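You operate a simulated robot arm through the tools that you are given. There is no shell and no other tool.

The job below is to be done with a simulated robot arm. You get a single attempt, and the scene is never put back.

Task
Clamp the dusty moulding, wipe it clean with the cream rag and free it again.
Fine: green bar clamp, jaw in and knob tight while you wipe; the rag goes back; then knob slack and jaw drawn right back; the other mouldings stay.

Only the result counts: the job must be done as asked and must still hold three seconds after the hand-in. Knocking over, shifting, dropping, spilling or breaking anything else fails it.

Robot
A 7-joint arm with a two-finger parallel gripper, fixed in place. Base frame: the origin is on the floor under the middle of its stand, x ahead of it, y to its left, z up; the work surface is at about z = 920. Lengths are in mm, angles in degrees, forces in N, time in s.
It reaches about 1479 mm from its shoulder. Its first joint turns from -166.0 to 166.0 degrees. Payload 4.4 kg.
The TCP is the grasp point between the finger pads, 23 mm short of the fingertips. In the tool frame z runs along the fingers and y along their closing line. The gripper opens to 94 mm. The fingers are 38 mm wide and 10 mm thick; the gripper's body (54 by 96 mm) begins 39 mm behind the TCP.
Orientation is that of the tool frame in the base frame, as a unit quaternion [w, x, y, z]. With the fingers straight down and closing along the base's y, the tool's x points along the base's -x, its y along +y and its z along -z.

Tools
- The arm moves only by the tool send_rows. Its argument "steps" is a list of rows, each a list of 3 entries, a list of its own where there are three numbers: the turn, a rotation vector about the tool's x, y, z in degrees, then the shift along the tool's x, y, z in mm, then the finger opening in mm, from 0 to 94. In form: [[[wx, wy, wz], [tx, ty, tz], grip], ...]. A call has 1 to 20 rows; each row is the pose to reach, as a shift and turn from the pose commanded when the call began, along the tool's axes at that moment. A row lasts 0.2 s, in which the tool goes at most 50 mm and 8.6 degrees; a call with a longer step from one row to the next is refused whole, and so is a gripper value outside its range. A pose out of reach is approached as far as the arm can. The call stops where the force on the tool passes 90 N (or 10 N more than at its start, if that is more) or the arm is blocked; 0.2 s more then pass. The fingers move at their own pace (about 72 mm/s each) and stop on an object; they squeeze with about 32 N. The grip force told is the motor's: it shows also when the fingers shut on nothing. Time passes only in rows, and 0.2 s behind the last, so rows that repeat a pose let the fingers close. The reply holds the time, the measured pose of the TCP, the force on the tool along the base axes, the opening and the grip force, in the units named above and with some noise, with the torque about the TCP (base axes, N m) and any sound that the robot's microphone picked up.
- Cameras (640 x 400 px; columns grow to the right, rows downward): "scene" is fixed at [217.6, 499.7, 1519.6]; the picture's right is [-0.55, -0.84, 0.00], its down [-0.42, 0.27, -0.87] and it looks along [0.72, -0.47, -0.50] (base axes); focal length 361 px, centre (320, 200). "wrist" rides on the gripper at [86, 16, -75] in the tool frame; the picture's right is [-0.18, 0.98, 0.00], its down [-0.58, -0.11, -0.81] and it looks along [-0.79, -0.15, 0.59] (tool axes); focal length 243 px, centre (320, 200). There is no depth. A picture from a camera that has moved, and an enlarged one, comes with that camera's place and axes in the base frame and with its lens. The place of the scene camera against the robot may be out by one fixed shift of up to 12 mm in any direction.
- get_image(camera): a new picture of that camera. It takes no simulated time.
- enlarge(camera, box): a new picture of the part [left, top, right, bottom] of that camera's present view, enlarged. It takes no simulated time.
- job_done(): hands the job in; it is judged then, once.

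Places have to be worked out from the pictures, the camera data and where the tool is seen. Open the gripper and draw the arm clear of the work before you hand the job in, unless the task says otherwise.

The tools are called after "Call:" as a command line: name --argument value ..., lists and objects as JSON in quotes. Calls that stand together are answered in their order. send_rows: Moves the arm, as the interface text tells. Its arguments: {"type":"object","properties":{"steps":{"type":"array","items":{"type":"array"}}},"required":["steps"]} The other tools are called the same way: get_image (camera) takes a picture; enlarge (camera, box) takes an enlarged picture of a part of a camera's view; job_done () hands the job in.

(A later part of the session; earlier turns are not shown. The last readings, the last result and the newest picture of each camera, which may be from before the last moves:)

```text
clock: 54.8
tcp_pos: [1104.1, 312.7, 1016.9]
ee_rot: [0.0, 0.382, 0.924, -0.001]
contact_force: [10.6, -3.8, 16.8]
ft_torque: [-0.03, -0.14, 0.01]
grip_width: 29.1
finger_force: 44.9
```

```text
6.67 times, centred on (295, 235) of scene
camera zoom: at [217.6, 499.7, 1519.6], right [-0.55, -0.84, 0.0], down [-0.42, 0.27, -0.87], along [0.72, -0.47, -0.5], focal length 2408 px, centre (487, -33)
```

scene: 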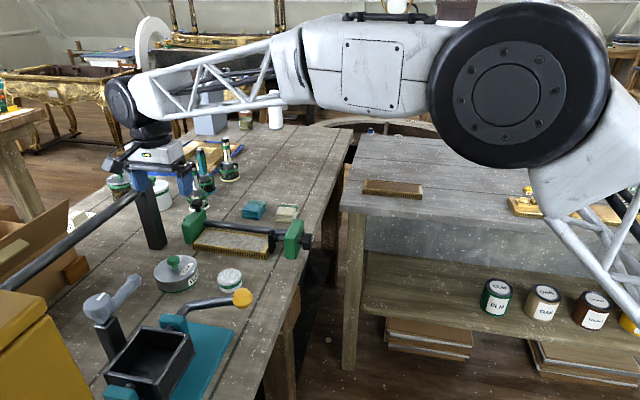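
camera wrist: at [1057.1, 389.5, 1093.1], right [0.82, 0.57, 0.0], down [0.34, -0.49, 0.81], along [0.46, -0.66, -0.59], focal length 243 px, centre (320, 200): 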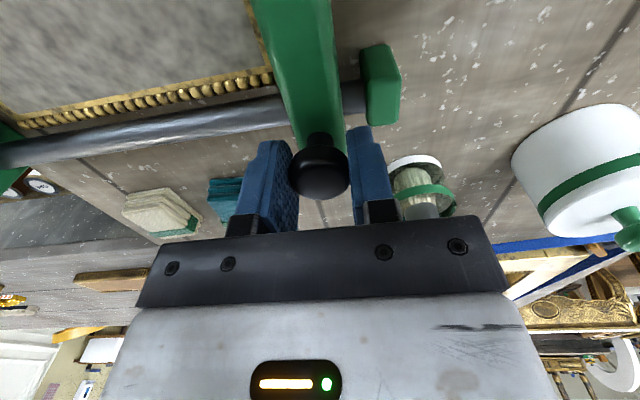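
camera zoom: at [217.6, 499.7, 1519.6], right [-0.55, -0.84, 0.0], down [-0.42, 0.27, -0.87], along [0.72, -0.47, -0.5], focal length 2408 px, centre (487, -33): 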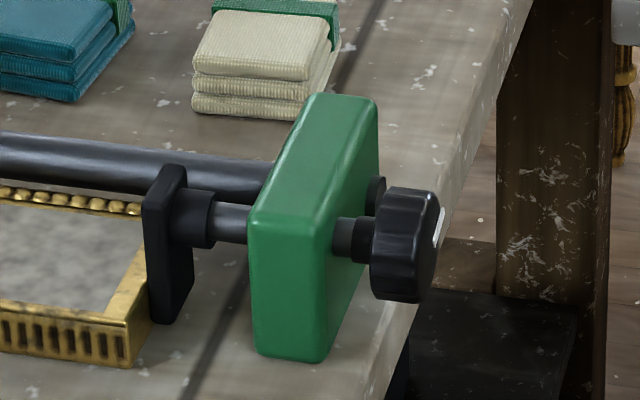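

The jaw has only a light 5 N resistance. I'll press another 2.5 mm and watch for a firm stop against the moulding.

Call:
send_rows --steps '[[[0, 0, 0], [0, -0.8, -0.4], 20], [[0, 0, 0], [0, -1.6, -0.4], 20], [[0, 0, 0], [0, -2.4, -0.4], 20], [[0, 0, 0], [0, -2.4, -0.4], 20]]'

Call:
enlarge --camera "wrist" --box '[230, 0, 400, 120]'

Call:
enlarge --camera "scene" --box '[260, 205, 330, 265]'

Call:
enlarge --camera "scene" --box '[180, 205, 240, 255]'

```text
clock: 55.8
tcp_pos: [1102.7, 312.5, 1015.8]
ee_rot: [0.0, 0.381, 0.924, 0.0]
contact_force: [5.3, 7.0, 12.2]
ft_torque: [0.06, -0.11, 0.04]
grip_width: 29.1
finger_force: 44.8
```

```text
3.33 times, centred on (315, 60) of wrist
camera zoom: at [1052.1, 384.5, 1093.0], right [0.82, 0.57, 0.0], down [0.34, -0.49, 0.81], along [0.46, -0.66, -0.59], focal length 809 px, centre (337, 667)
```

zoom: 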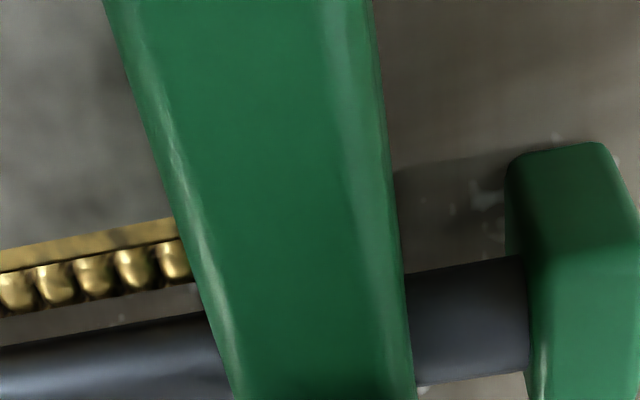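

```text
6.67 times, centred on (295, 235) of scene
camera zoom: at [217.6, 499.7, 1519.6], right [-0.55, -0.84, 0.0], down [-0.42, 0.27, -0.87], along [0.72, -0.47, -0.5], focal length 2408 px, centre (487, -33)
```

zoom: 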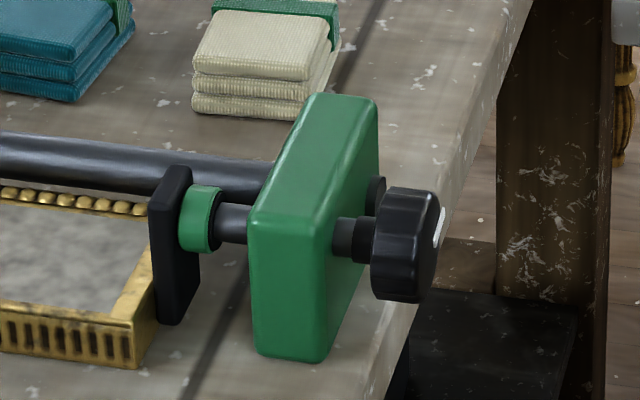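

```text
8.00 times, centred on (210, 230) of scene
camera zoom: at [217.6, 499.7, 1519.6], right [-0.55, -0.84, 0.0], down [-0.42, 0.27, -0.87], along [0.72, -0.47, -0.5], focal length 2889 px, centre (1200, -40)
```

zoom: 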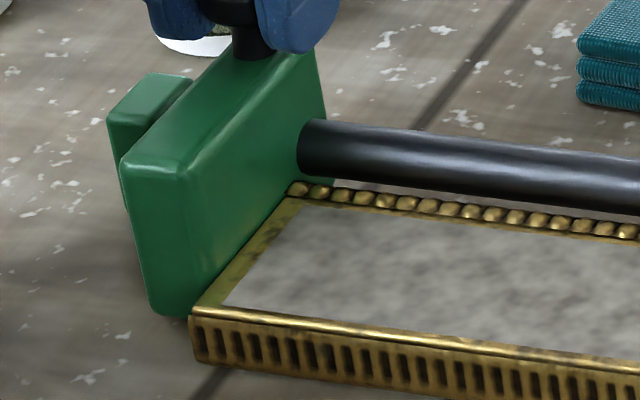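

The collar behind the pad has turned green, which looks like a "clamped" indicator: the pad is now squeezed between spindle and moulding. I'll release the handle and see whether the jaw holds and the collar stays green.

Call:
send_rows --steps '[[[0, 0, 0], [0, 0, 0], 34], [[0, 0, 0], [0, 0, 0], 50], [[0, 0, 0], [0, 0, 0], 60]]'

Call:
enlarge --camera "scene" --box '[260, 205, 330, 265]'

Call:
enlarge --camera "scene" --box '[180, 205, 240, 255]'

Call:
get_image --camera "wrist"

```text
clock: 56.6
tcp_pos: [1103.0, 311.4, 1016.4]
ee_rot: [0.0, 0.382, 0.924, -0.001]
contact_force: [0.6, 0.1, 0.5]
ft_torque: [0.0, 0.0, 0.01]
grip_width: 60.1
finger_force: 0.0
```

```text
6.67 times, centred on (295, 235) of scene
camera zoom: at [217.6, 499.7, 1519.6], right [-0.55, -0.84, 0.0], down [-0.42, 0.27, -0.87], along [0.72, -0.47, -0.5], focal length 2408 px, centre (487, -33)
```

zoom: 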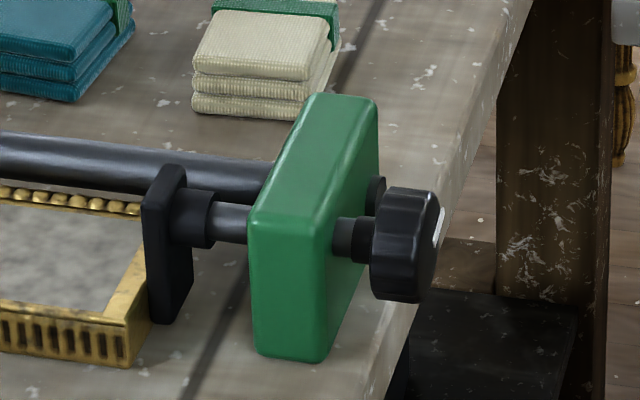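

```text
8.00 times, centred on (210, 230) of scene
camera zoom: at [217.6, 499.7, 1519.6], right [-0.55, -0.84, 0.0], down [-0.42, 0.27, -0.87], along [0.72, -0.47, -0.5], focal length 2889 px, centre (1200, -40)
```

zoom: 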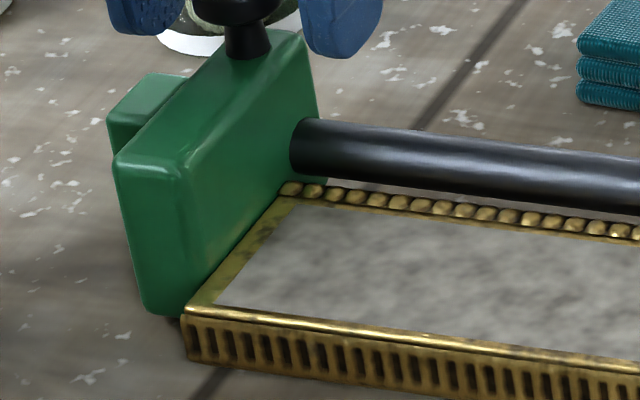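

```text
taken
camera wrist: at [1052.3, 384.2, 1092.7], right [0.82, 0.57, 0.0], down [0.34, -0.49, 0.81], along [0.46, -0.66, -0.59], focal length 243 px, centre (320, 200)
```

wrist: 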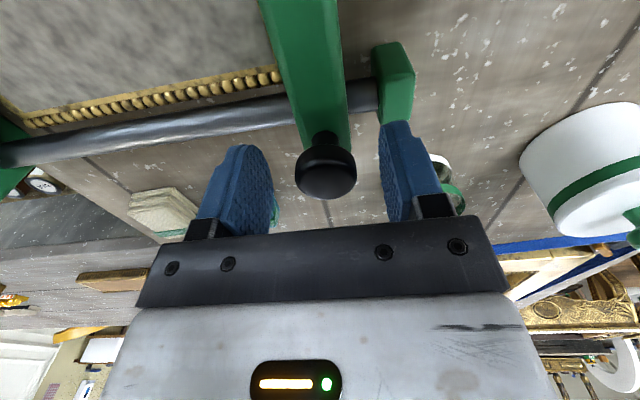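

On release the jaw sprang back about 3 mm and the collar went dark, so something must lock it: either more screw travel or this handle being a locking knob. I'll re-grip the handle at its present place and try turning it slightly.

Call:
send_rows --steps '[[[0, 0, 0], [0, 1.5, 0], 60], [[0, 0, 0], [0, 3.1, 0], 60], [[0, 0, 0], [0, 3.1, 0], 40], [[0, 0, 0], [0, 3.1, 0], 20], [[0, 0, 0], [0, 3.1, 0], 20]]'

Call:
send_rows --steps '[[[0, 0, 4], [0, 0, 0], 20], [[0, 0, 8], [0, 0, 0], 20], [[0, 0, 12], [0, 0, 0], 20]]'

Call:
get_image --camera "wrist"

```text
clock: 57.8
tcp_pos: [1105.4, 313.2, 1017.4]
ee_rot: [0.001, 0.382, 0.924, 0.0]
contact_force: [1.6, -0.4, 1.3]
ft_torque: [0.04, 0.0, 0.04]
grip_width: 28.9
finger_force: 45.3
```

```text
clock: 58.6
tcp_pos: [1106.3, 313.8, 1016.1]
ee_rot: [0.0, 0.476, 0.879, 0.0]
contact_force: [0.6, 2.0, -1.4]
ft_torque: [0.02, -0.06, 0.48]
grip_width: 29.2
finger_force: 44.6
```

```text
taken
camera wrist: at [1071.0, 395.5, 1092.9], right [0.92, 0.38, 0.0], down [0.23, -0.55, 0.81], along [0.31, -0.74, -0.59], focal length 243 px, centre (320, 200)
```

wrist: 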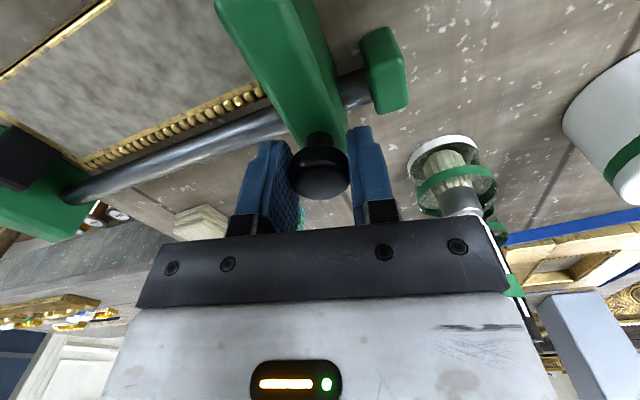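

The handle resists with about 0.5 Nm, which could be plain finger slip or a stiff lock. I'll turn a further 36° and see whether the torque stays flat, then test whether the jaw still slides.

Call:
send_rows --steps '[[[0, 0, 6], [0, 0, 0], 20], [[0, 0, 12], [0, 0, 0], 20], [[0, 0, 18], [0, 0, 0], 20], [[0, 0, 24], [0, 0, 0], 20], [[0, 0, 30], [0, 0, 0], 20], [[0, 0, 36], [0, 0, 0], 20]]'

Call:
get_image --camera "wrist"

```text
clock: 59.2
tcp_pos: [1103.0, 311.1, 1018.0]
ee_rot: [-0.001, 0.545, 0.839, -0.003]
contact_force: [-47.1, -18.7, 7.7]
ft_torque: [4.62, -2.95, 5.16]
grip_width: 28.9
finger_force: 45.2
stopped in row 2: the force on the tool passed its limit at 148 N (the readings are from after the stop); the commanded pose is now the measured one
```

```text
taken
camera wrist: at [1082.3, 398.1, 1092.8], right [0.97, 0.23, -0.01], down [0.14, -0.57, 0.81], along [0.18, -0.79, -0.59], focal length 243 px, centre (320, 200)
```

wrist: 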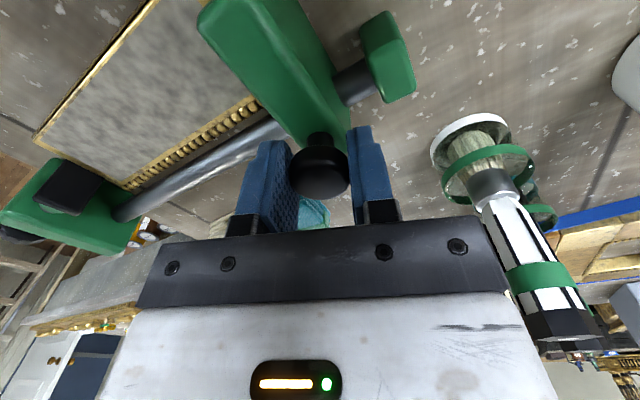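

The hand hit something at 148 N — most likely the wrist camera against the black post. I'll check the scene before moving at all.

Call:
get_image --camera "scene"

Call:
enlarge --camera "scene" --box '[90, 120, 290, 260]'

Call:
enlarge --camera "scene" --box '[110, 150, 240, 260]'

```text
taken
```

scene: 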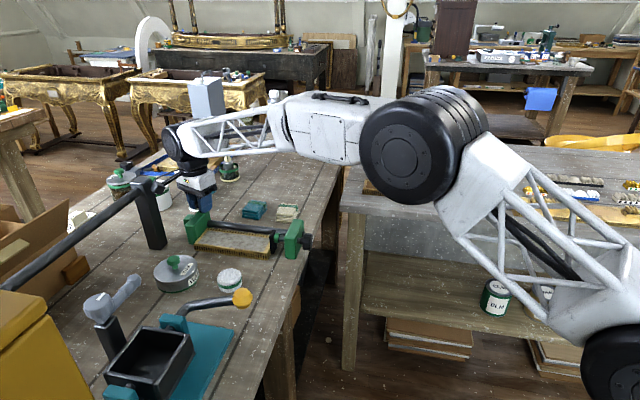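

```text
2.86 times, centred on (190, 190) of scene
camera zoom: at [217.6, 499.7, 1519.6], right [-0.55, -0.84, 0.0], down [-0.42, 0.27, -0.87], along [0.72, -0.47, -0.5], focal length 1032 px, centre (691, 229)
```

zoom: 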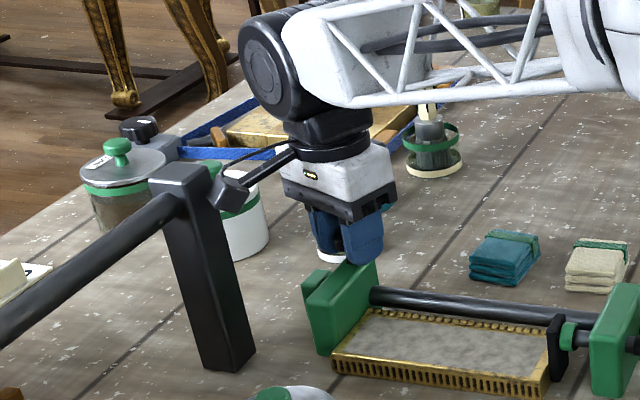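

```text
3.64 times, centred on (175, 205) of scene
camera zoom: at [217.6, 499.7, 1519.6], right [-0.55, -0.84, 0.0], down [-0.42, 0.27, -0.87], along [0.72, -0.47, -0.5], focal length 1313 px, centre (847, 182)
```

zoom: 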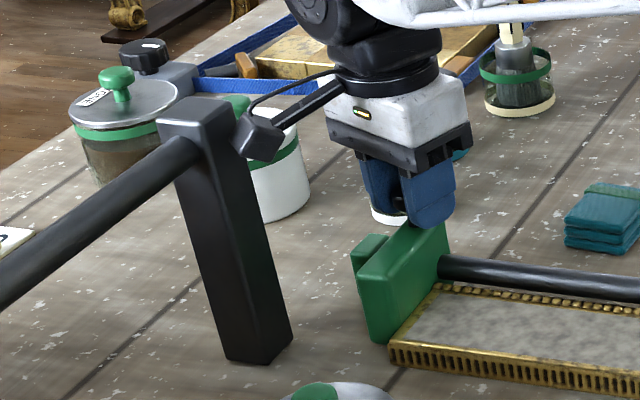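

The camera bracket touched the post; the post's base and top appear at the same pixels as before, so it hasn't shifted. I'll rotate straight back to the original yaw, keeping the position.

Call:
send_rows --steps '[[[0, 0, -6], [0, 0, 0], 20], [[0, 0, -12], [0, 0, 0], 20], [[0, 0, -18], [0, 0, 0], 20], [[0, 0, -21], [0, 0, 0], 20]]'

Call:
enlarge --camera "scene" --box '[90, 120, 290, 260]'

Call:
get_image --camera "wrist"

```text
clock: 60.2
tcp_pos: [1103.2, 311.9, 1015.9]
ee_rot: [-0.002, 0.384, 0.923, -0.001]
contact_force: [6.0, -0.1, 13.6]
ft_torque: [0.04, -0.01, -0.29]
grip_width: 29.0
finger_force: 44.9
```

```text
2.86 times, centred on (190, 190) of scene
camera zoom: at [217.6, 499.7, 1519.6], right [-0.55, -0.84, 0.0], down [-0.42, 0.27, -0.87], along [0.72, -0.47, -0.5], focal length 1032 px, centre (691, 229)
```

zoom: 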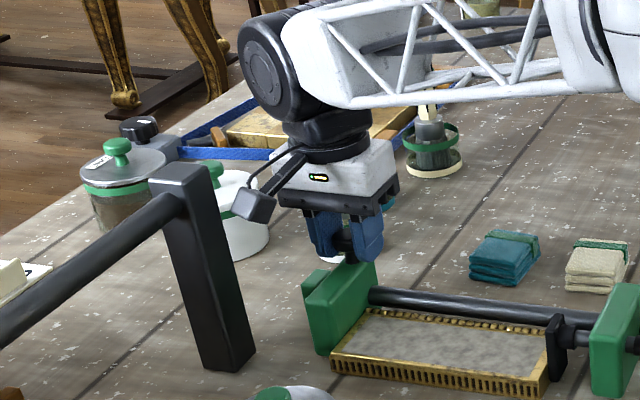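

```text
taken
camera wrist: at [1053.8, 385.6, 1092.1], right [0.83, 0.56, -0.01], down [0.34, -0.49, 0.81], along [0.45, -0.67, -0.59], focal length 243 px, centre (320, 200)
```

wrist: 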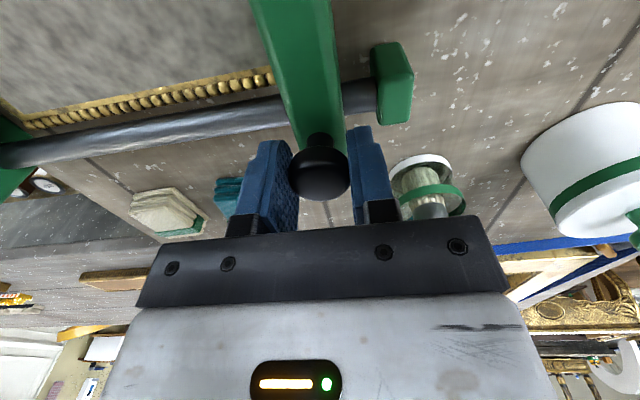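

The post is unchanged and the loads are gone. To settle whether the handle is a lock, I'll release it, pre-rotate the hand the other way (camera away from the post), and re-grip to turn it clockwise through a large angle.

Call:
send_rows --steps '[[[0, 0, 0], [0, 0, -1.5], 40], [[0, 0, 0], [0, 0, -1.5], 60], [[0, 0, -8], [0, 0, -1.5], 60], [[0, 0, -16], [0, 0, -1.5], 60], [[0, 0, -24], [0, 0, -1.5], 60], [[0, 0, -32], [0, 0, -1.5], 60], [[0, 0, -40], [0, 0, -1.5], 60], [[0, 0, -48], [0, 0, -1.5], 60], [[0, 0, -56], [0, 0, -1.5], 60], [[0, 0, -64], [0, 0, -1.5], 60], [[0, 0, -72], [0, 0, -1.5], 60], [[0, 0, -80], [0, 0, -1.5], 60]]'

Call:
get_image --camera "wrist"

Call:
enlarge --camera "scene" --box '[90, 120, 330, 270]'

```text
clock: 62.8
tcp_pos: [1103.2, 311.9, 1015.3]
ee_rot: [-0.003, -0.3, 0.954, -0.002]
contact_force: [0.4, -0.6, -0.5]
ft_torque: [-0.01, 0.0, 0.01]
grip_width: 59.6
finger_force: 0.1
```

```text
taken
camera wrist: at [1023.0, 277.2, 1093.2], right [-0.41, 0.91, 0.0], down [0.54, 0.25, 0.8], along [0.73, 0.33, -0.6], focal length 243 px, centre (320, 200)
```

wrist: 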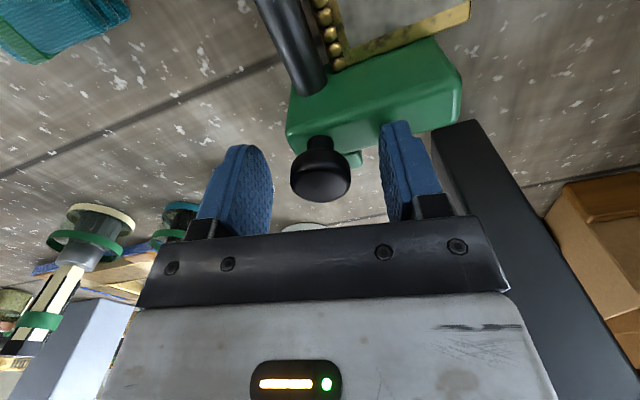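

```text
2.67 times, centred on (210, 195) of scene
camera zoom: at [217.6, 499.7, 1519.6], right [-0.55, -0.84, 0.0], down [-0.42, 0.27, -0.87], along [0.72, -0.47, -0.5], focal length 963 px, centre (613, 213)
```

zoom: 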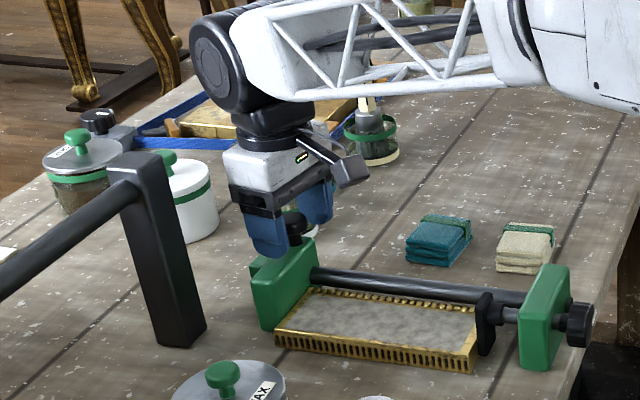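

The view shows the handle still centred. I'll close on it and turn clockwise 72°, watching the torque.

Call:
send_rows --steps '[[[0, 0, 0], [0, 0, 0], 40], [[0, 0, 0], [0, 0, 0], 20], [[0, 0, 0], [0, 0, 0], 20], [[0, 0, 6], [0, 0, 0], 20], [[0, 0, 12], [0, 0, 0], 20], [[0, 0, 18], [0, 0, 0], 20], [[0, 0, 24], [0, 0, 0], 20]]'

Call:
send_rows --steps '[[[0, 0, 6], [0, 0, 0], 20], [[0, 0, 12], [0, 0, 0], 20], [[0, 0, 18], [0, 0, 0], 20], [[0, 0, 24], [0, 0, 0], 20]]'

Call:
send_rows --steps '[[[0, 0, 6], [0, 0, 0], 20], [[0, 0, 12], [0, 0, 0], 20], [[0, 0, 18], [0, 0, 0], 20], [[0, 0, 24], [0, 0, 0], 20]]'

```text
clock: 64.4
tcp_pos: [1103.2, 312.5, 1016.7]
ee_rot: [-0.003, -0.093, 0.996, -0.003]
contact_force: [-5.6, 7.0, -2.4]
ft_torque: [0.07, 0.04, 0.48]
grip_width: 28.8
finger_force: 44.5
```

```text
clock: 65.4
tcp_pos: [1104.0, 311.9, 1016.8]
ee_rot: [-0.002, 0.116, 0.993, -0.003]
contact_force: [-7.3, 15.8, -4.9]
ft_torque: [0.14, -0.14, 0.38]
grip_width: 29.0
finger_force: 45.1
```

```text
clock: 66.4
tcp_pos: [1103.9, 311.4, 1017.7]
ee_rot: [-0.003, 0.321, 0.947, -0.003]
contact_force: [1.7, 4.1, -4.2]
ft_torque: [-0.04, 0.0, 0.47]
grip_width: 29.0
finger_force: 44.8
```

Torque stayed flat at 0.4–0.5 Nm over 72°, typical of slipping on a fixed handle. I'll check whether the jaw still slides by drawing it 3 mm outward.

Call:
send_rows --steps '[[[0, 0, 4], [0, 1, 0], 20], [[0, 0, 8], [0, 2, 0], 20], [[0, 0, 8], [0, 3, 0], 20], [[0, 0, 8], [0, 3, 0], 20]]'

Call:
get_image --camera "wrist"

Call:
enlarge --camera "scene" --box '[170, 190, 330, 280]'

```text
clock: 67.4
tcp_pos: [1105.9, 313.9, 1017.9]
ee_rot: [-0.001, 0.385, 0.923, -0.002]
contact_force: [8.2, -7.5, -1.5]
ft_torque: [-0.02, 0.0, -0.11]
grip_width: 28.7
finger_force: 44.7
```

```text
taken
camera wrist: at [1056.3, 388.0, 1093.6], right [0.83, 0.56, -0.01], down [0.33, -0.49, 0.81], along [0.45, -0.67, -0.59], focal length 243 px, centre (320, 200)
```

wrist: 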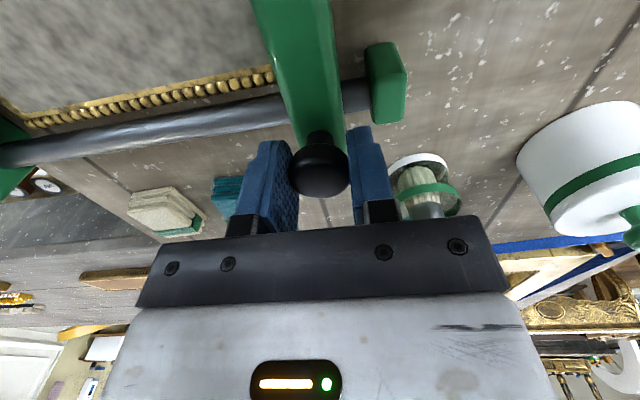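

```text
4.00 times, centred on (250, 235) of scene
camera zoom: at [217.6, 499.7, 1519.6], right [-0.55, -0.84, 0.0], down [-0.42, 0.27, -0.87], along [0.72, -0.47, -0.5], focal length 1444 px, centre (600, 60)
```

zoom: 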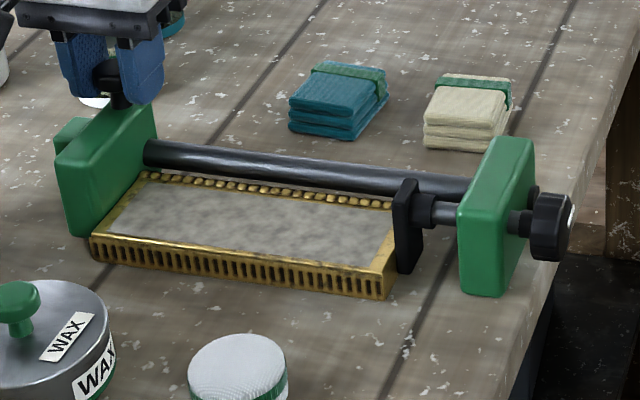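

The jaw still slides freely, so the handle is just a handle and the lock must come from tightening the screw knob. The jaw's start position was evidently its back stop, and the jaw is now lightly at the moulding. I'll release, rise, and return to the end knob horizontally at roll 90°.

Call:
send_rows --steps '[[[0, 0, 0], [0, 0, 0], 40], [[0, 0, 0], [0, 0, 0], 60], [[0, 0, 0], [0, 0, -40], 70], [[0, 0, 0], [0, 0, -85], 70], [[0, 0, 0], [0, 0, -130], 70], [[0, 0, 0], [0, 0, -165], 70]]'

Call:
send_rows --steps '[[[-7.5, 0, 0], [4, -34.5, 0], 70], [[-15, 0, 0], [8, -69, 0], 70], [[-22.5, 0, 0], [12, -103.5, 0], 70], [[-30, 0, 0], [16, -138, 0], 70], [[-37.5, 0, 0], [20, -172.5, 0], 70], [[-45, 0, 0], [24, -207, 0], 70], [[-52.5, 0, 0], [28, -241.5, 0], 70], [[-60, 0, 0], [32, -276, 0], 70], [[-67.5, 0, 0], [36, -310.5, 0], 70], [[-75, 0, 0], [40, -345, 0], 70], [[-82.5, 0, 0], [44, -379.5, 0], 70], [[-90, 0, 0], [48, -414, 0], 70]]'

Call:
get_image --camera "wrist"

Call:
get_image --camera "scene"

```text
clock: 68.8
tcp_pos: [1105.1, 317.3, 1181.5]
ee_rot: [-0.003, 0.385, 0.923, -0.003]
contact_force: [0.4, 0.1, -1.0]
ft_torque: [0.01, 0.06, -0.01]
grip_width: 69.9
finger_force: 0.1
```

```text
clock: 71.4
tcp_pos: [776.8, 58.7, 1185.3]
ee_rot: [0.273, 0.273, 0.653, 0.651]
contact_force: [-0.3, -0.2, -0.2]
ft_torque: [-0.01, 0.0, 0.01]
grip_width: 70.1
finger_force: 0.0
```

```text
taken
camera wrist: at [662.7, 67.6, 1203.6], right [0.13, -0.13, 0.98], down [-0.16, -0.98, -0.11], along [0.98, -0.15, -0.15], focal length 243 px, centre (320, 200)
```

wrist: 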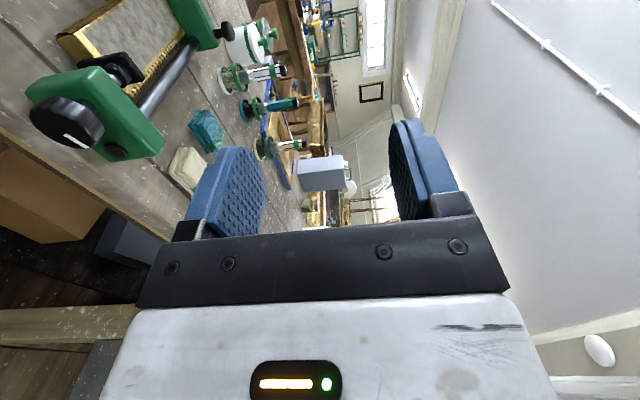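

```text
taken
```

scene: 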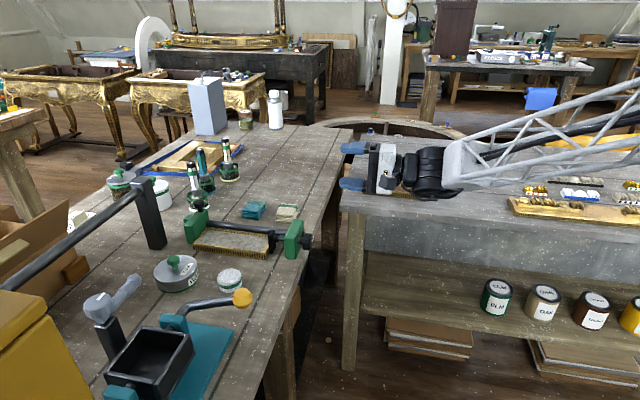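

At roll 90° the hand is level at e≈591, n≈507, z≈1188. I'll lower to the screw height, still behind the knob, and check the camera-derived position.

Call:
send_rows --steps '[[[0, 0, 0], [-0.5, -44, 0], 60], [[0, 0, 0], [-1, -88, 0], 60], [[0, 0, 0], [-1.5, -132, 0], 60], [[0, 0, 0], [-2, -176, 0], 60], [[0, 0, 0], [-2.5, -218, 5], 60], [[0, 0, 0], [-2.5, -218, 5], 60]]'

Call:
get_image --camera "wrist"

```text
clock: 72.8
tcp_pos: [785.3, 60.6, 968.3]
ee_rot: [0.271, 0.273, 0.655, 0.651]
contact_force: [0.1, 0.2, -0.9]
ft_torque: [-0.01, 0.02, 0.04]
grip_width: 59.9
finger_force: 0.1
```

```text
taken
camera wrist: at [671.1, 69.2, 986.6], right [0.13, -0.13, 0.98], down [-0.16, -0.98, -0.1], along [0.98, -0.15, -0.15], focal length 243 px, centre (320, 200)
```

wrist: 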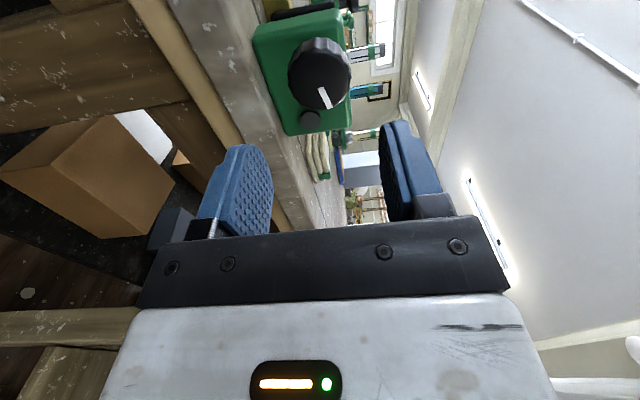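

The knob is in line vertically; I'm about 2 mm off in n. I'll correct, advance to e≈674 and close on the knob.

Call:
send_rows --steps '[[[0, 0, 0], [2.2, -1, 25], 60], [[0, 0, 0], [2.2, -1, 50], 60], [[0, 0, 0], [2.2, -1, 75.5], 60], [[0, 0, 0], [2.2, -1, 75.5], 60], [[0, 0, 0], [2.2, -1, 75.5], 44], [[0, 0, 0], [2.2, -1, 75.5], 30], [[0, 0, 0], [2.2, -1, 75.5], 30]]'

Call:
get_image --camera "wrist"

Call:
enlarge --camera "scene" --box '[260, 205, 330, 265]'

```text
clock: 74.4
tcp_pos: [835.2, 113.5, 969.1]
ee_rot: [0.272, 0.272, 0.654, 0.652]
contact_force: [-2.4, 4.9, 23.8]
ft_torque: [0.36, -0.37, 0.18]
grip_width: 39.7
finger_force: 44.7
```

```text
taken
camera wrist: at [720.8, 123.7, 986.0], right [0.13, -0.13, 0.98], down [-0.16, -0.98, -0.1], along [0.98, -0.15, -0.15], focal length 243 px, centre (320, 200)
```

wrist: 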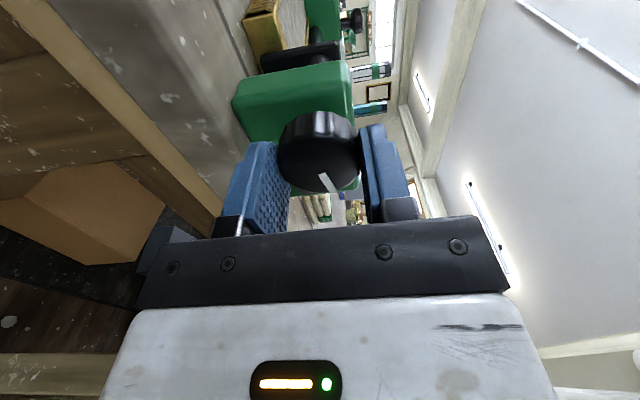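

```text
6.67 times, centred on (295, 235) of scene
camera zoom: at [217.6, 499.7, 1519.6], right [-0.55, -0.84, 0.0], down [-0.42, 0.27, -0.87], along [0.72, -0.47, -0.5], focal length 2408 px, centre (487, -33)
```

zoom: 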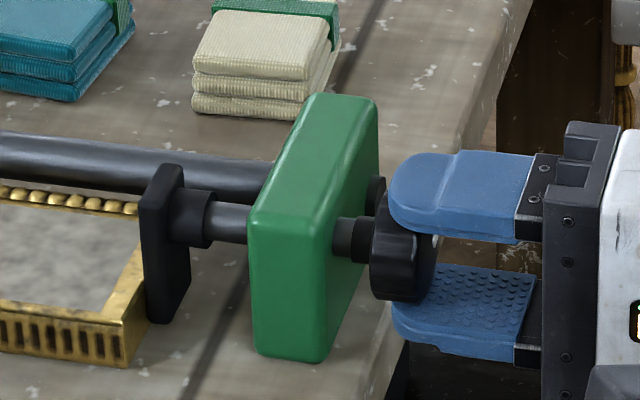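

Knob gripped (39.7 mm). I'll ease up 0.6 mm and turn 40° clockwise with 1.3 mm follow, then look at both the pad and the sliding jaw.

Call:
send_rows --steps '[[[0, 0, 5], [0, 0.5, 0.15], 30], [[0, 0, 10], [0, 0.6, 0.3], 30], [[0, 0, 15], [0, 0.6, 0.5], 30], [[0, 0, 20], [0, 0.6, 0.65], 30], [[0, 0, 25], [0, 0.6, 0.8], 30], [[0, 0, 30], [0, 0.6, 1.0], 30], [[0, 0, 35], [0, 0.6, 1.15], 30], [[0, 0, 40], [0, 0.6, 1.3], 30]]'

Call:
enlarge --camera "scene" --box '[260, 205, 330, 265]'

Call:
enlarge --camera "scene" --box '[170, 190, 250, 260]'

```text
clock: 76.2
tcp_pos: [835.9, 114.8, 967.3]
ee_rot: [0.033, 0.48, 0.521, 0.705]
contact_force: [10.2, 9.6, 47.6]
ft_torque: [0.36, -0.41, -0.01]
grip_width: 40.1
finger_force: 44.4
```

```text
6.67 times, centred on (295, 235) of scene
camera zoom: at [217.6, 499.7, 1519.6], right [-0.55, -0.84, 0.0], down [-0.42, 0.27, -0.87], along [0.72, -0.47, -0.5], focal length 2408 px, centre (487, -33)
```

zoom: 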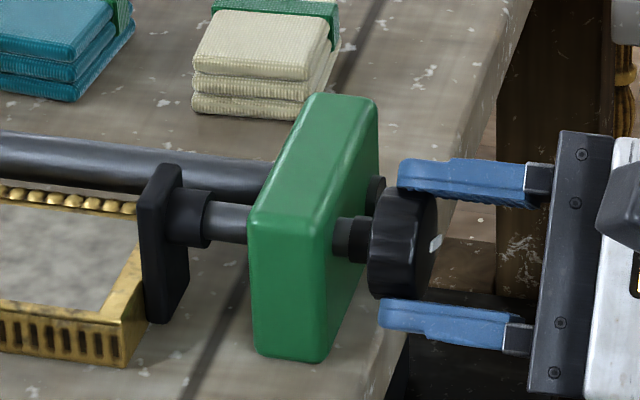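

```text
5.71 times, centred on (210, 225) of scene
camera zoom: at [217.6, 499.7, 1519.6], right [-0.55, -0.84, 0.0], down [-0.42, 0.27, -0.87], along [0.72, -0.47, -0.5], focal length 2064 px, centre (949, 57)
```

zoom: 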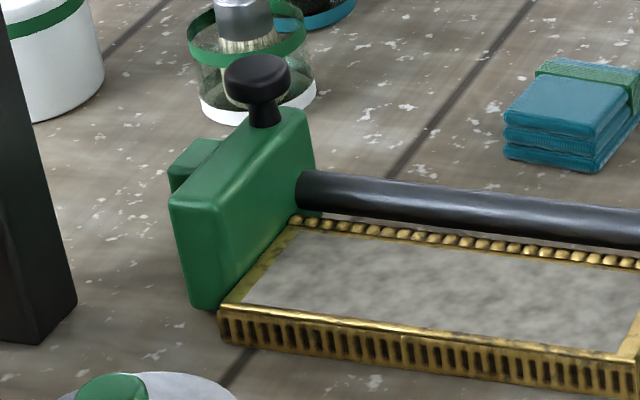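

The pad creeps on; the side load shows I'm about 1.5 mm low. I'll correct that and turn 40° more to 336°.

Call:
send_rows --steps '[[[0, 0, 0], [0.5, 0.6, 0.2], 30], [[0, 0, 5], [1.0, 1.2, 0.5], 30], [[0, 0, 10], [1.0, 1.2, 0.8], 30], [[0, 0, 15], [1.0, 1.2, 1.0], 30], [[0, 0, 20], [1.0, 1.2, 1.2], 30], [[0, 0, 25], [1.0, 1.2, 1.4], 30], [[0, 0, 30], [1.0, 1.2, 1.55], 30], [[0, 0, 35], [1.0, 1.2, 1.7], 30], [[0, 0, 40], [1.0, 1.2, 1.9], 30]]'

Call:
enlarge --camera "scene" --box '[260, 205, 330, 265]'

Call:
enlarge --camera "scene" --box '[170, 190, 250, 260]'

Call:
get_image --camera "wrist"

```text
clock: 78.2
tcp_pos: [836.8, 115.6, 966.8]
ee_rot: [-0.211, 0.63, 0.326, 0.672]
contact_force: [5.8, 1.9, 29.0]
ft_torque: [0.26, -0.31, 0.01]
grip_width: 40.0
finger_force: 45.1
```

```text
6.67 times, centred on (295, 235) of scene
camera zoom: at [217.6, 499.7, 1519.6], right [-0.55, -0.84, 0.0], down [-0.42, 0.27, -0.87], along [0.72, -0.47, -0.5], focal length 2408 px, centre (487, -33)
```

zoom: 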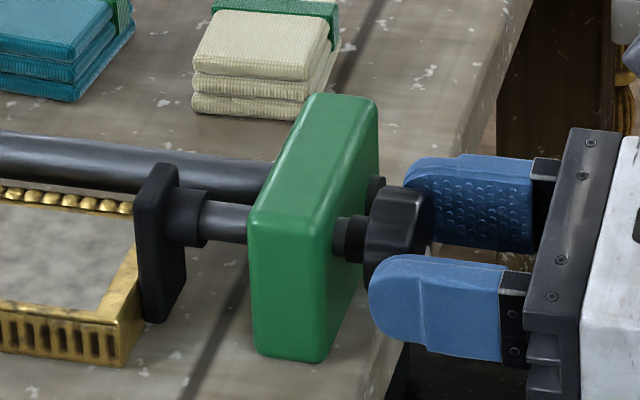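

```text
5.71 times, centred on (210, 225) of scene
camera zoom: at [217.6, 499.7, 1519.6], right [-0.55, -0.84, 0.0], down [-0.42, 0.27, -0.87], along [0.72, -0.47, -0.5], focal length 2064 px, centre (949, 57)
```

zoom: 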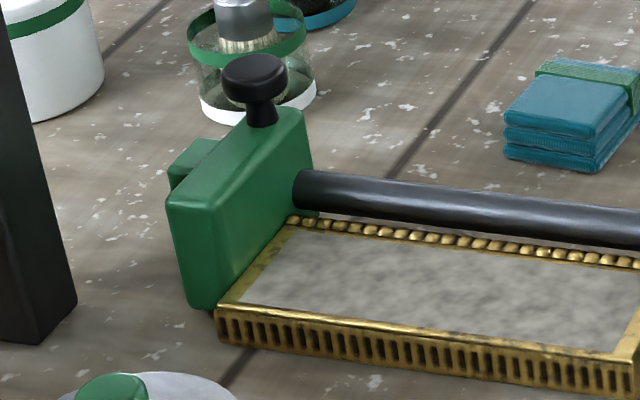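

```text
taken
camera wrist: at [784.3, 63.6, 1057.7], right [0.7, -0.71, -0.01], down [-0.58, -0.56, -0.59], along [0.41, 0.42, -0.81], focal length 243 px, centre (320, 200)
```

wrist: 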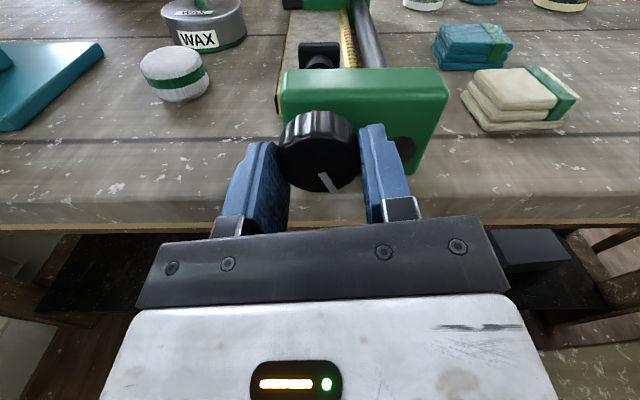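

At 336° the jaw is being nudged back slightly, so no lock yet. I'll carry on another 40° past a full turn and look again.

Call:
send_rows --steps '[[[0, 0, 0], [0.8, 0.2, 0.0], 30], [[0, 0, 5], [0.8, 0.2, 0.2], 30], [[0, 0, 10], [0.8, 0.2, 0.4], 30], [[0, 0, 15], [0.8, 0.2, 0.6], 30], [[0, 0, 20], [0.8, 0.2, 0.75], 30], [[0, 0, 25], [0.8, 0.2, 0.9], 30], [[0, 0, 30], [0.8, 0.2, 1.1], 30], [[0, 0, 35], [0.8, 0.2, 1.25], 30], [[0, 0, 40], [0.8, 0.2, 1.4], 30]]'

Call:
enlarge --camera "scene" --box '[260, 205, 330, 265]'

Call:
enlarge --camera "scene" --box '[170, 190, 250, 260]'

Call:
get_image --camera "wrist"

```text
clock: 80.2
tcp_pos: [837.2, 117.2, 967.5]
ee_rot: [-0.428, 0.704, 0.09, 0.56]
contact_force: [-6.6, -0.1, -1.5]
ft_torque: [-1.11, -0.86, 0.25]
grip_width: 40.1
finger_force: 45.0
```

```text
6.67 times, centred on (295, 235) of scene
camera zoom: at [217.6, 499.7, 1519.6], right [-0.55, -0.84, 0.0], down [-0.42, 0.27, -0.87], along [0.72, -0.47, -0.5], focal length 2408 px, centre (487, -33)
```

zoom: 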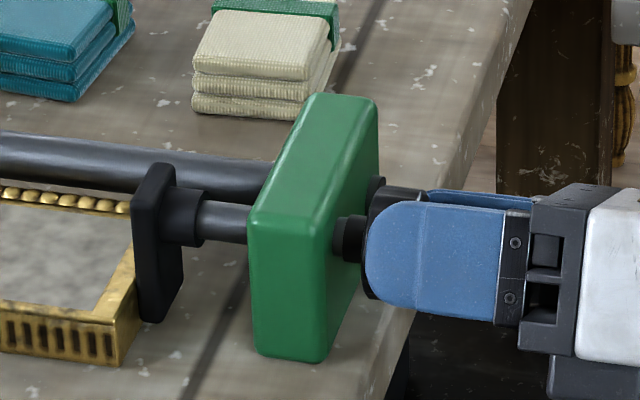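

```text
5.71 times, centred on (210, 225) of scene
camera zoom: at [217.6, 499.7, 1519.6], right [-0.55, -0.84, 0.0], down [-0.42, 0.27, -0.87], along [0.72, -0.47, -0.5], focal length 2064 px, centre (949, 57)
```

zoom: 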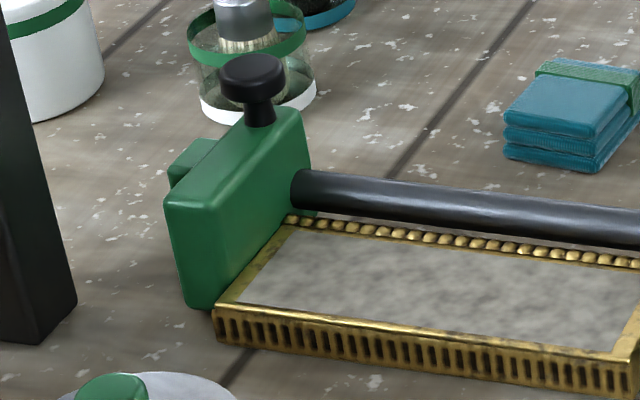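

```text
taken
camera wrist: at [824.8, 24.3, 1037.1], right [0.53, -0.54, -0.65], down [-0.85, -0.3, -0.44], along [0.05, 0.79, -0.62], focal length 243 px, centre (320, 200)
```

wrist: 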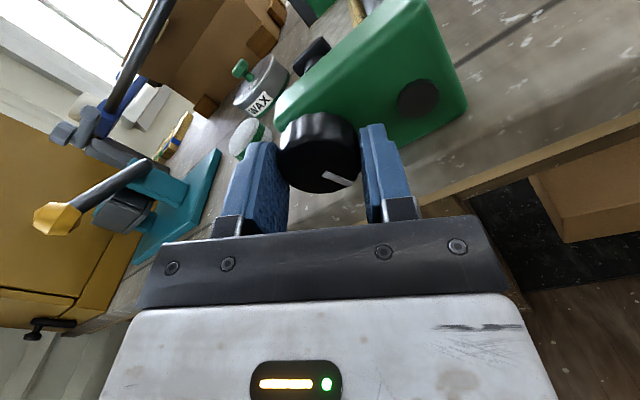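

The knob now resists (about 1.4 Nm) and slipped in the fingers: it has reached its end of travel after about one full turn. The jaw was pushed back with it, so I'll release the knob, back out, and go test whether the jaw behaves differently with the knob fully home.

Call:
send_rows --steps '[[[0, 0, 0], [0, 0, 0], 46], [[0, 0, 0], [0, 0, 0], 54], [[0, 0, 0], [0, 0, -10], 54], [[0, 0, 0], [0, 0, -40], 54], [[0, 0, 0], [0, 0, -85], 54]]'

Call:
get_image --camera "wrist"

Call:
enlarge --camera "scene" --box '[170, 180, 340, 280]'

```text
clock: 81.4
tcp_pos: [779.0, 56.4, 968.6]
ee_rot: [-0.428, 0.703, 0.092, 0.56]
contact_force: [0.3, 0.4, -0.6]
ft_torque: [0.01, -0.01, 0.03]
grip_width: 53.9
finger_force: 0.0
```

```text
taken
camera wrist: at [765.1, -35.0, 1038.1], right [0.53, -0.54, -0.65], down [-0.85, -0.3, -0.44], along [0.05, 0.79, -0.62], focal length 243 px, centre (320, 200)
```

wrist: 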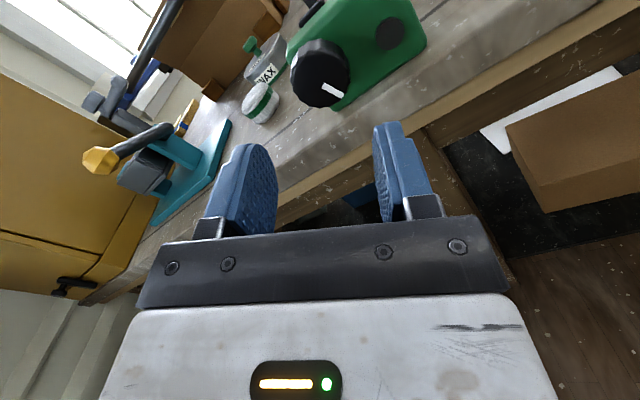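

```text
3.76 times, centred on (255, 230) of scene
camera zoom: at [217.6, 499.7, 1519.6], right [-0.55, -0.84, 0.0], down [-0.42, 0.27, -0.87], along [0.72, -0.47, -0.5], focal length 1360 px, centre (565, 87)
```

zoom: 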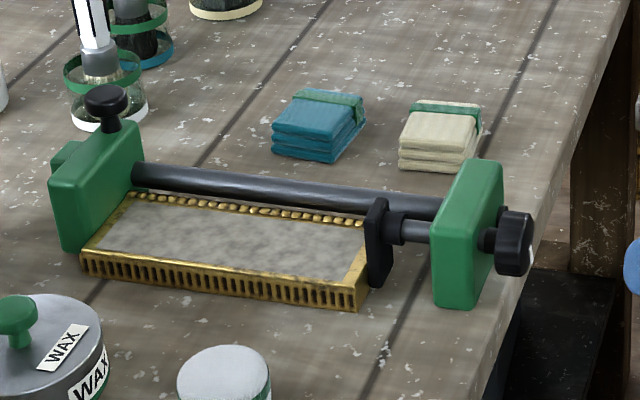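

The mark is back at 6 o'clock, so the knob's full range is one turn and it's now at the tight end. I'll rise, unroll, and return over the jaw handle.

Call:
send_rows --steps '[[[0, 0, -8], [12, -7, 0], 60], [[0, 0, -16], [23, -13, 0], 60], [[0, 0, -24], [35, -20, 0], 60], [[0, 0, -32], [46, -27, 0], 60], [[0, 0, -40], [58, -33, 0], 60], [[0, 0, -48], [69, -40, 0], 60], [[0, 0, -56], [81, -47, 0], 60], [[0, 0, -64], [92, -53, 0], 60], [[0, 0, -72], [104, -60, 0], 60], [[0, 0, -80], [115, -67, 0], 60], [[0, 0, -88], [127, -73, 0], 60], [[0, 0, -96], [139, -80, 0], 60], [[0, 0, -104], [150, -87, 0], 60], [[0, 0, -112], [162, -93, 0], 60], [[0, 0, -120], [180, -104, 0], 60]]'

Call:
send_rows --steps '[[[7.5, 0, 0], [-4, 0, 34.5], 66], [[15, 0, 0], [-8, 0, 69], 66], [[22.5, 0, 0], [-12, 0, 103.5], 66], [[30, 0, 0], [-16, 0, 138], 66], [[37.5, 0, 0], [-20, 0, 172.5], 66], [[45, 0, 0], [-24, 0, 207], 66], [[52.5, 0, 0], [-28, 0, 241.5], 66], [[60, 0, 0], [-32, 0, 276], 66], [[67.5, 0, 0], [-36, 0, 310.5], 66], [[75, 0, 0], [-40, 0, 345], 66], [[82.5, 0, 0], [-44, 0, 379.5], 66], [[90, 0, 0], [-49, 0, 410], 66]]'

Call:
get_image --camera "wrist"

```text
clock: 84.6
tcp_pos: [778.5, 57.3, 1176.9]
ee_rot: [0.271, 0.273, 0.655, 0.65]
contact_force: [-0.3, 0.4, 0.3]
ft_torque: [0.01, -0.03, -0.02]
grip_width: 59.9
finger_force: 0.1
```

```text
clock: 87.2
tcp_pos: [1104.5, 311.5, 1176.1]
ee_rot: [-0.001, 0.385, 0.923, -0.003]
contact_force: [-0.3, -0.1, 1.7]
ft_torque: [0.0, -0.03, -0.03]
grip_width: 66.0
finger_force: 0.0
```

```text
taken
camera wrist: at [1055.4, 385.8, 1251.7], right [0.83, 0.56, -0.01], down [0.33, -0.49, 0.81], along [0.45, -0.67, -0.59], focal length 243 px, centre (320, 200)
```

wrist: 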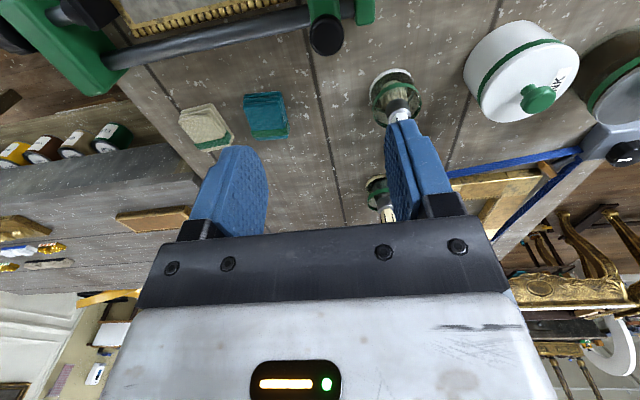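

The handle is about 5 mm further out than my tool axis (jaw at e≈1008). I'll correct and descend part-way, then check alignment.

Call:
send_rows --steps '[[[0, 0, 0], [1, 2.5, 40], 66], [[0, 0, 0], [1.5, 5, 80], 66], [[0, 0, 0], [1.5, 5, 110], 66], [[0, 0, 0], [1.5, 5, 120], 66]]'

Call:
get_image --camera "wrist"

```text
clock: 88.2
tcp_pos: [1108.0, 315.5, 1054.2]
ee_rot: [-0.001, 0.385, 0.923, -0.003]
contact_force: [-0.1, 0.4, 0.3]
ft_torque: [-0.01, 0.0, 0.04]
grip_width: 66.1
finger_force: 0.1
```

```text
taken
camera wrist: at [1058.1, 389.6, 1129.5], right [0.83, 0.56, -0.01], down [0.34, -0.49, 0.81], along [0.45, -0.67, -0.59], focal length 243 px, centre (320, 200)
```

wrist: 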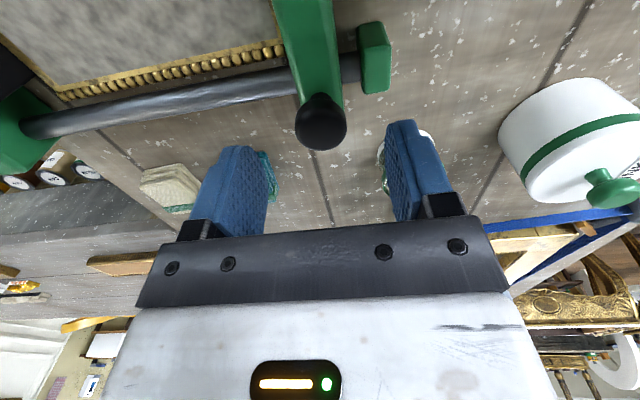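

Aligned. I'll descend the last 37 mm, close, and try drawing the jaw inward with the knob fully home.

Call:
send_rows --steps '[[[0, 0, 0], [0, 0, 15], 66], [[0, 0, 0], [0, 0, 30], 66], [[0, 0, 0], [0, 0, 37], 66], [[0, 0, 0], [0, 0, 37], 46], [[0, 0, 0], [0, 0, 37], 20], [[0, 0, 0], [0, 0, 37], 20]]'

Call:
send_rows --steps '[[[0, 0, 0], [0, -1, 0], 20], [[0, 0, 0], [0, -2, 0], 20], [[0, 0, 0], [0, -3, 0], 20]]'

Call:
enlarge --camera "scene" --box '[170, 180, 340, 280]'

Call:
get_image --camera "wrist"

```text
clock: 89.6
tcp_pos: [1106.0, 315.2, 1016.2]
ee_rot: [-0.002, 0.385, 0.923, -0.003]
contact_force: [4.7, 2.4, -1.8]
ft_torque: [0.0, -0.07, -0.02]
grip_width: 28.7
finger_force: 45.0
```

```text
clock: 90.4
tcp_pos: [1104.1, 313.3, 1015.6]
ee_rot: [-0.001, 0.386, 0.923, -0.003]
contact_force: [10.9, 5.1, -1.2]
ft_torque: [-0.09, -0.36, 0.03]
grip_width: 29.0
finger_force: 44.6
```

```text
3.76 times, centred on (255, 230) of scene
camera zoom: at [217.6, 499.7, 1519.6], right [-0.55, -0.84, 0.0], down [-0.42, 0.27, -0.87], along [0.72, -0.47, -0.5], focal length 1360 px, centre (565, 87)
```

zoom: 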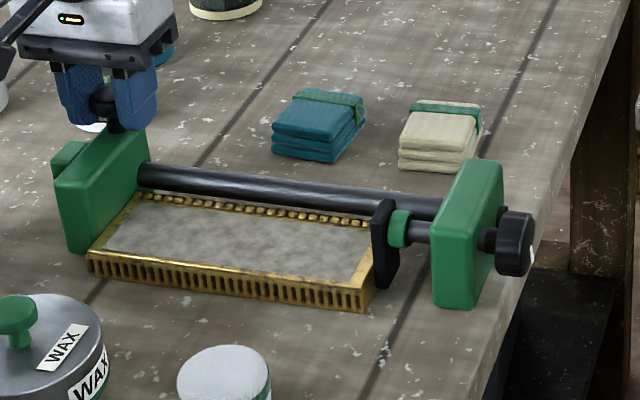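

```text
taken
camera wrist: at [1054.1, 387.2, 1092.5], right [0.83, 0.56, -0.01], down [0.34, -0.49, 0.81], along [0.45, -0.67, -0.59], focal length 243 px, centre (320, 200)
```

wrist: 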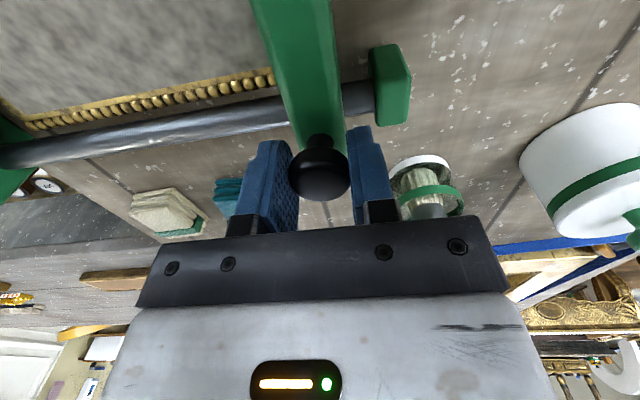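

The collar is green again with about 11 N on the jaw. I'll release the handle and see whether it holds this time with the knob at its tight end.

Call:
send_rows --steps '[[[0, 0, 0], [0, 0, 0], 34], [[0, 0, 0], [0, 0, 0], 50], [[0, 0, 0], [0, 0, 0], 62]]'

Call:
enlarge --camera "scene" --box '[170, 180, 340, 280]'

Call:
get_image --camera "wrist"

```text
clock: 91.2
tcp_pos: [1103.0, 312.0, 1016.6]
ee_rot: [-0.001, 0.385, 0.923, -0.003]
contact_force: [0.4, 0.2, 0.2]
ft_torque: [-0.03, 0.0, 0.05]
grip_width: 62.1
finger_force: 0.1
```

```text
3.76 times, centred on (255, 230) of scene
camera zoom: at [217.6, 499.7, 1519.6], right [-0.55, -0.84, 0.0], down [-0.42, 0.27, -0.87], along [0.72, -0.47, -0.5], focal length 1360 px, centre (565, 87)
```

zoom: 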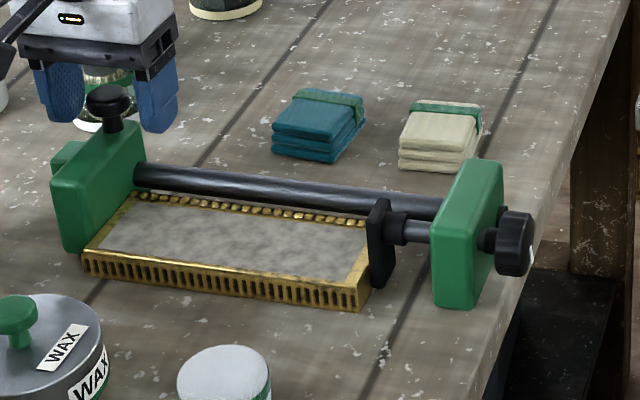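

```text
taken
camera wrist: at [1054.0, 387.0, 1092.7], right [0.83, 0.56, -0.01], down [0.34, -0.49, 0.81], along [0.45, -0.67, -0.59], focal length 243 px, centre (320, 200)
```

wrist: 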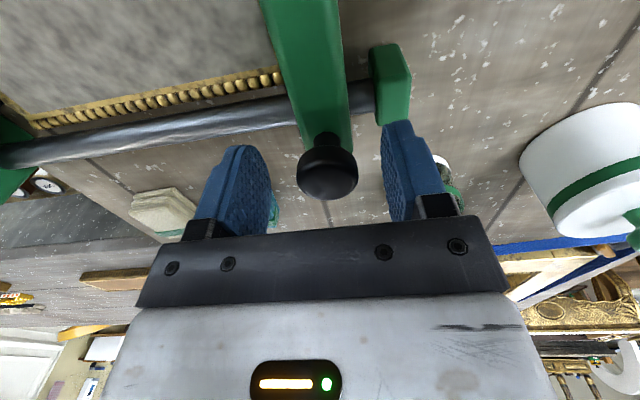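

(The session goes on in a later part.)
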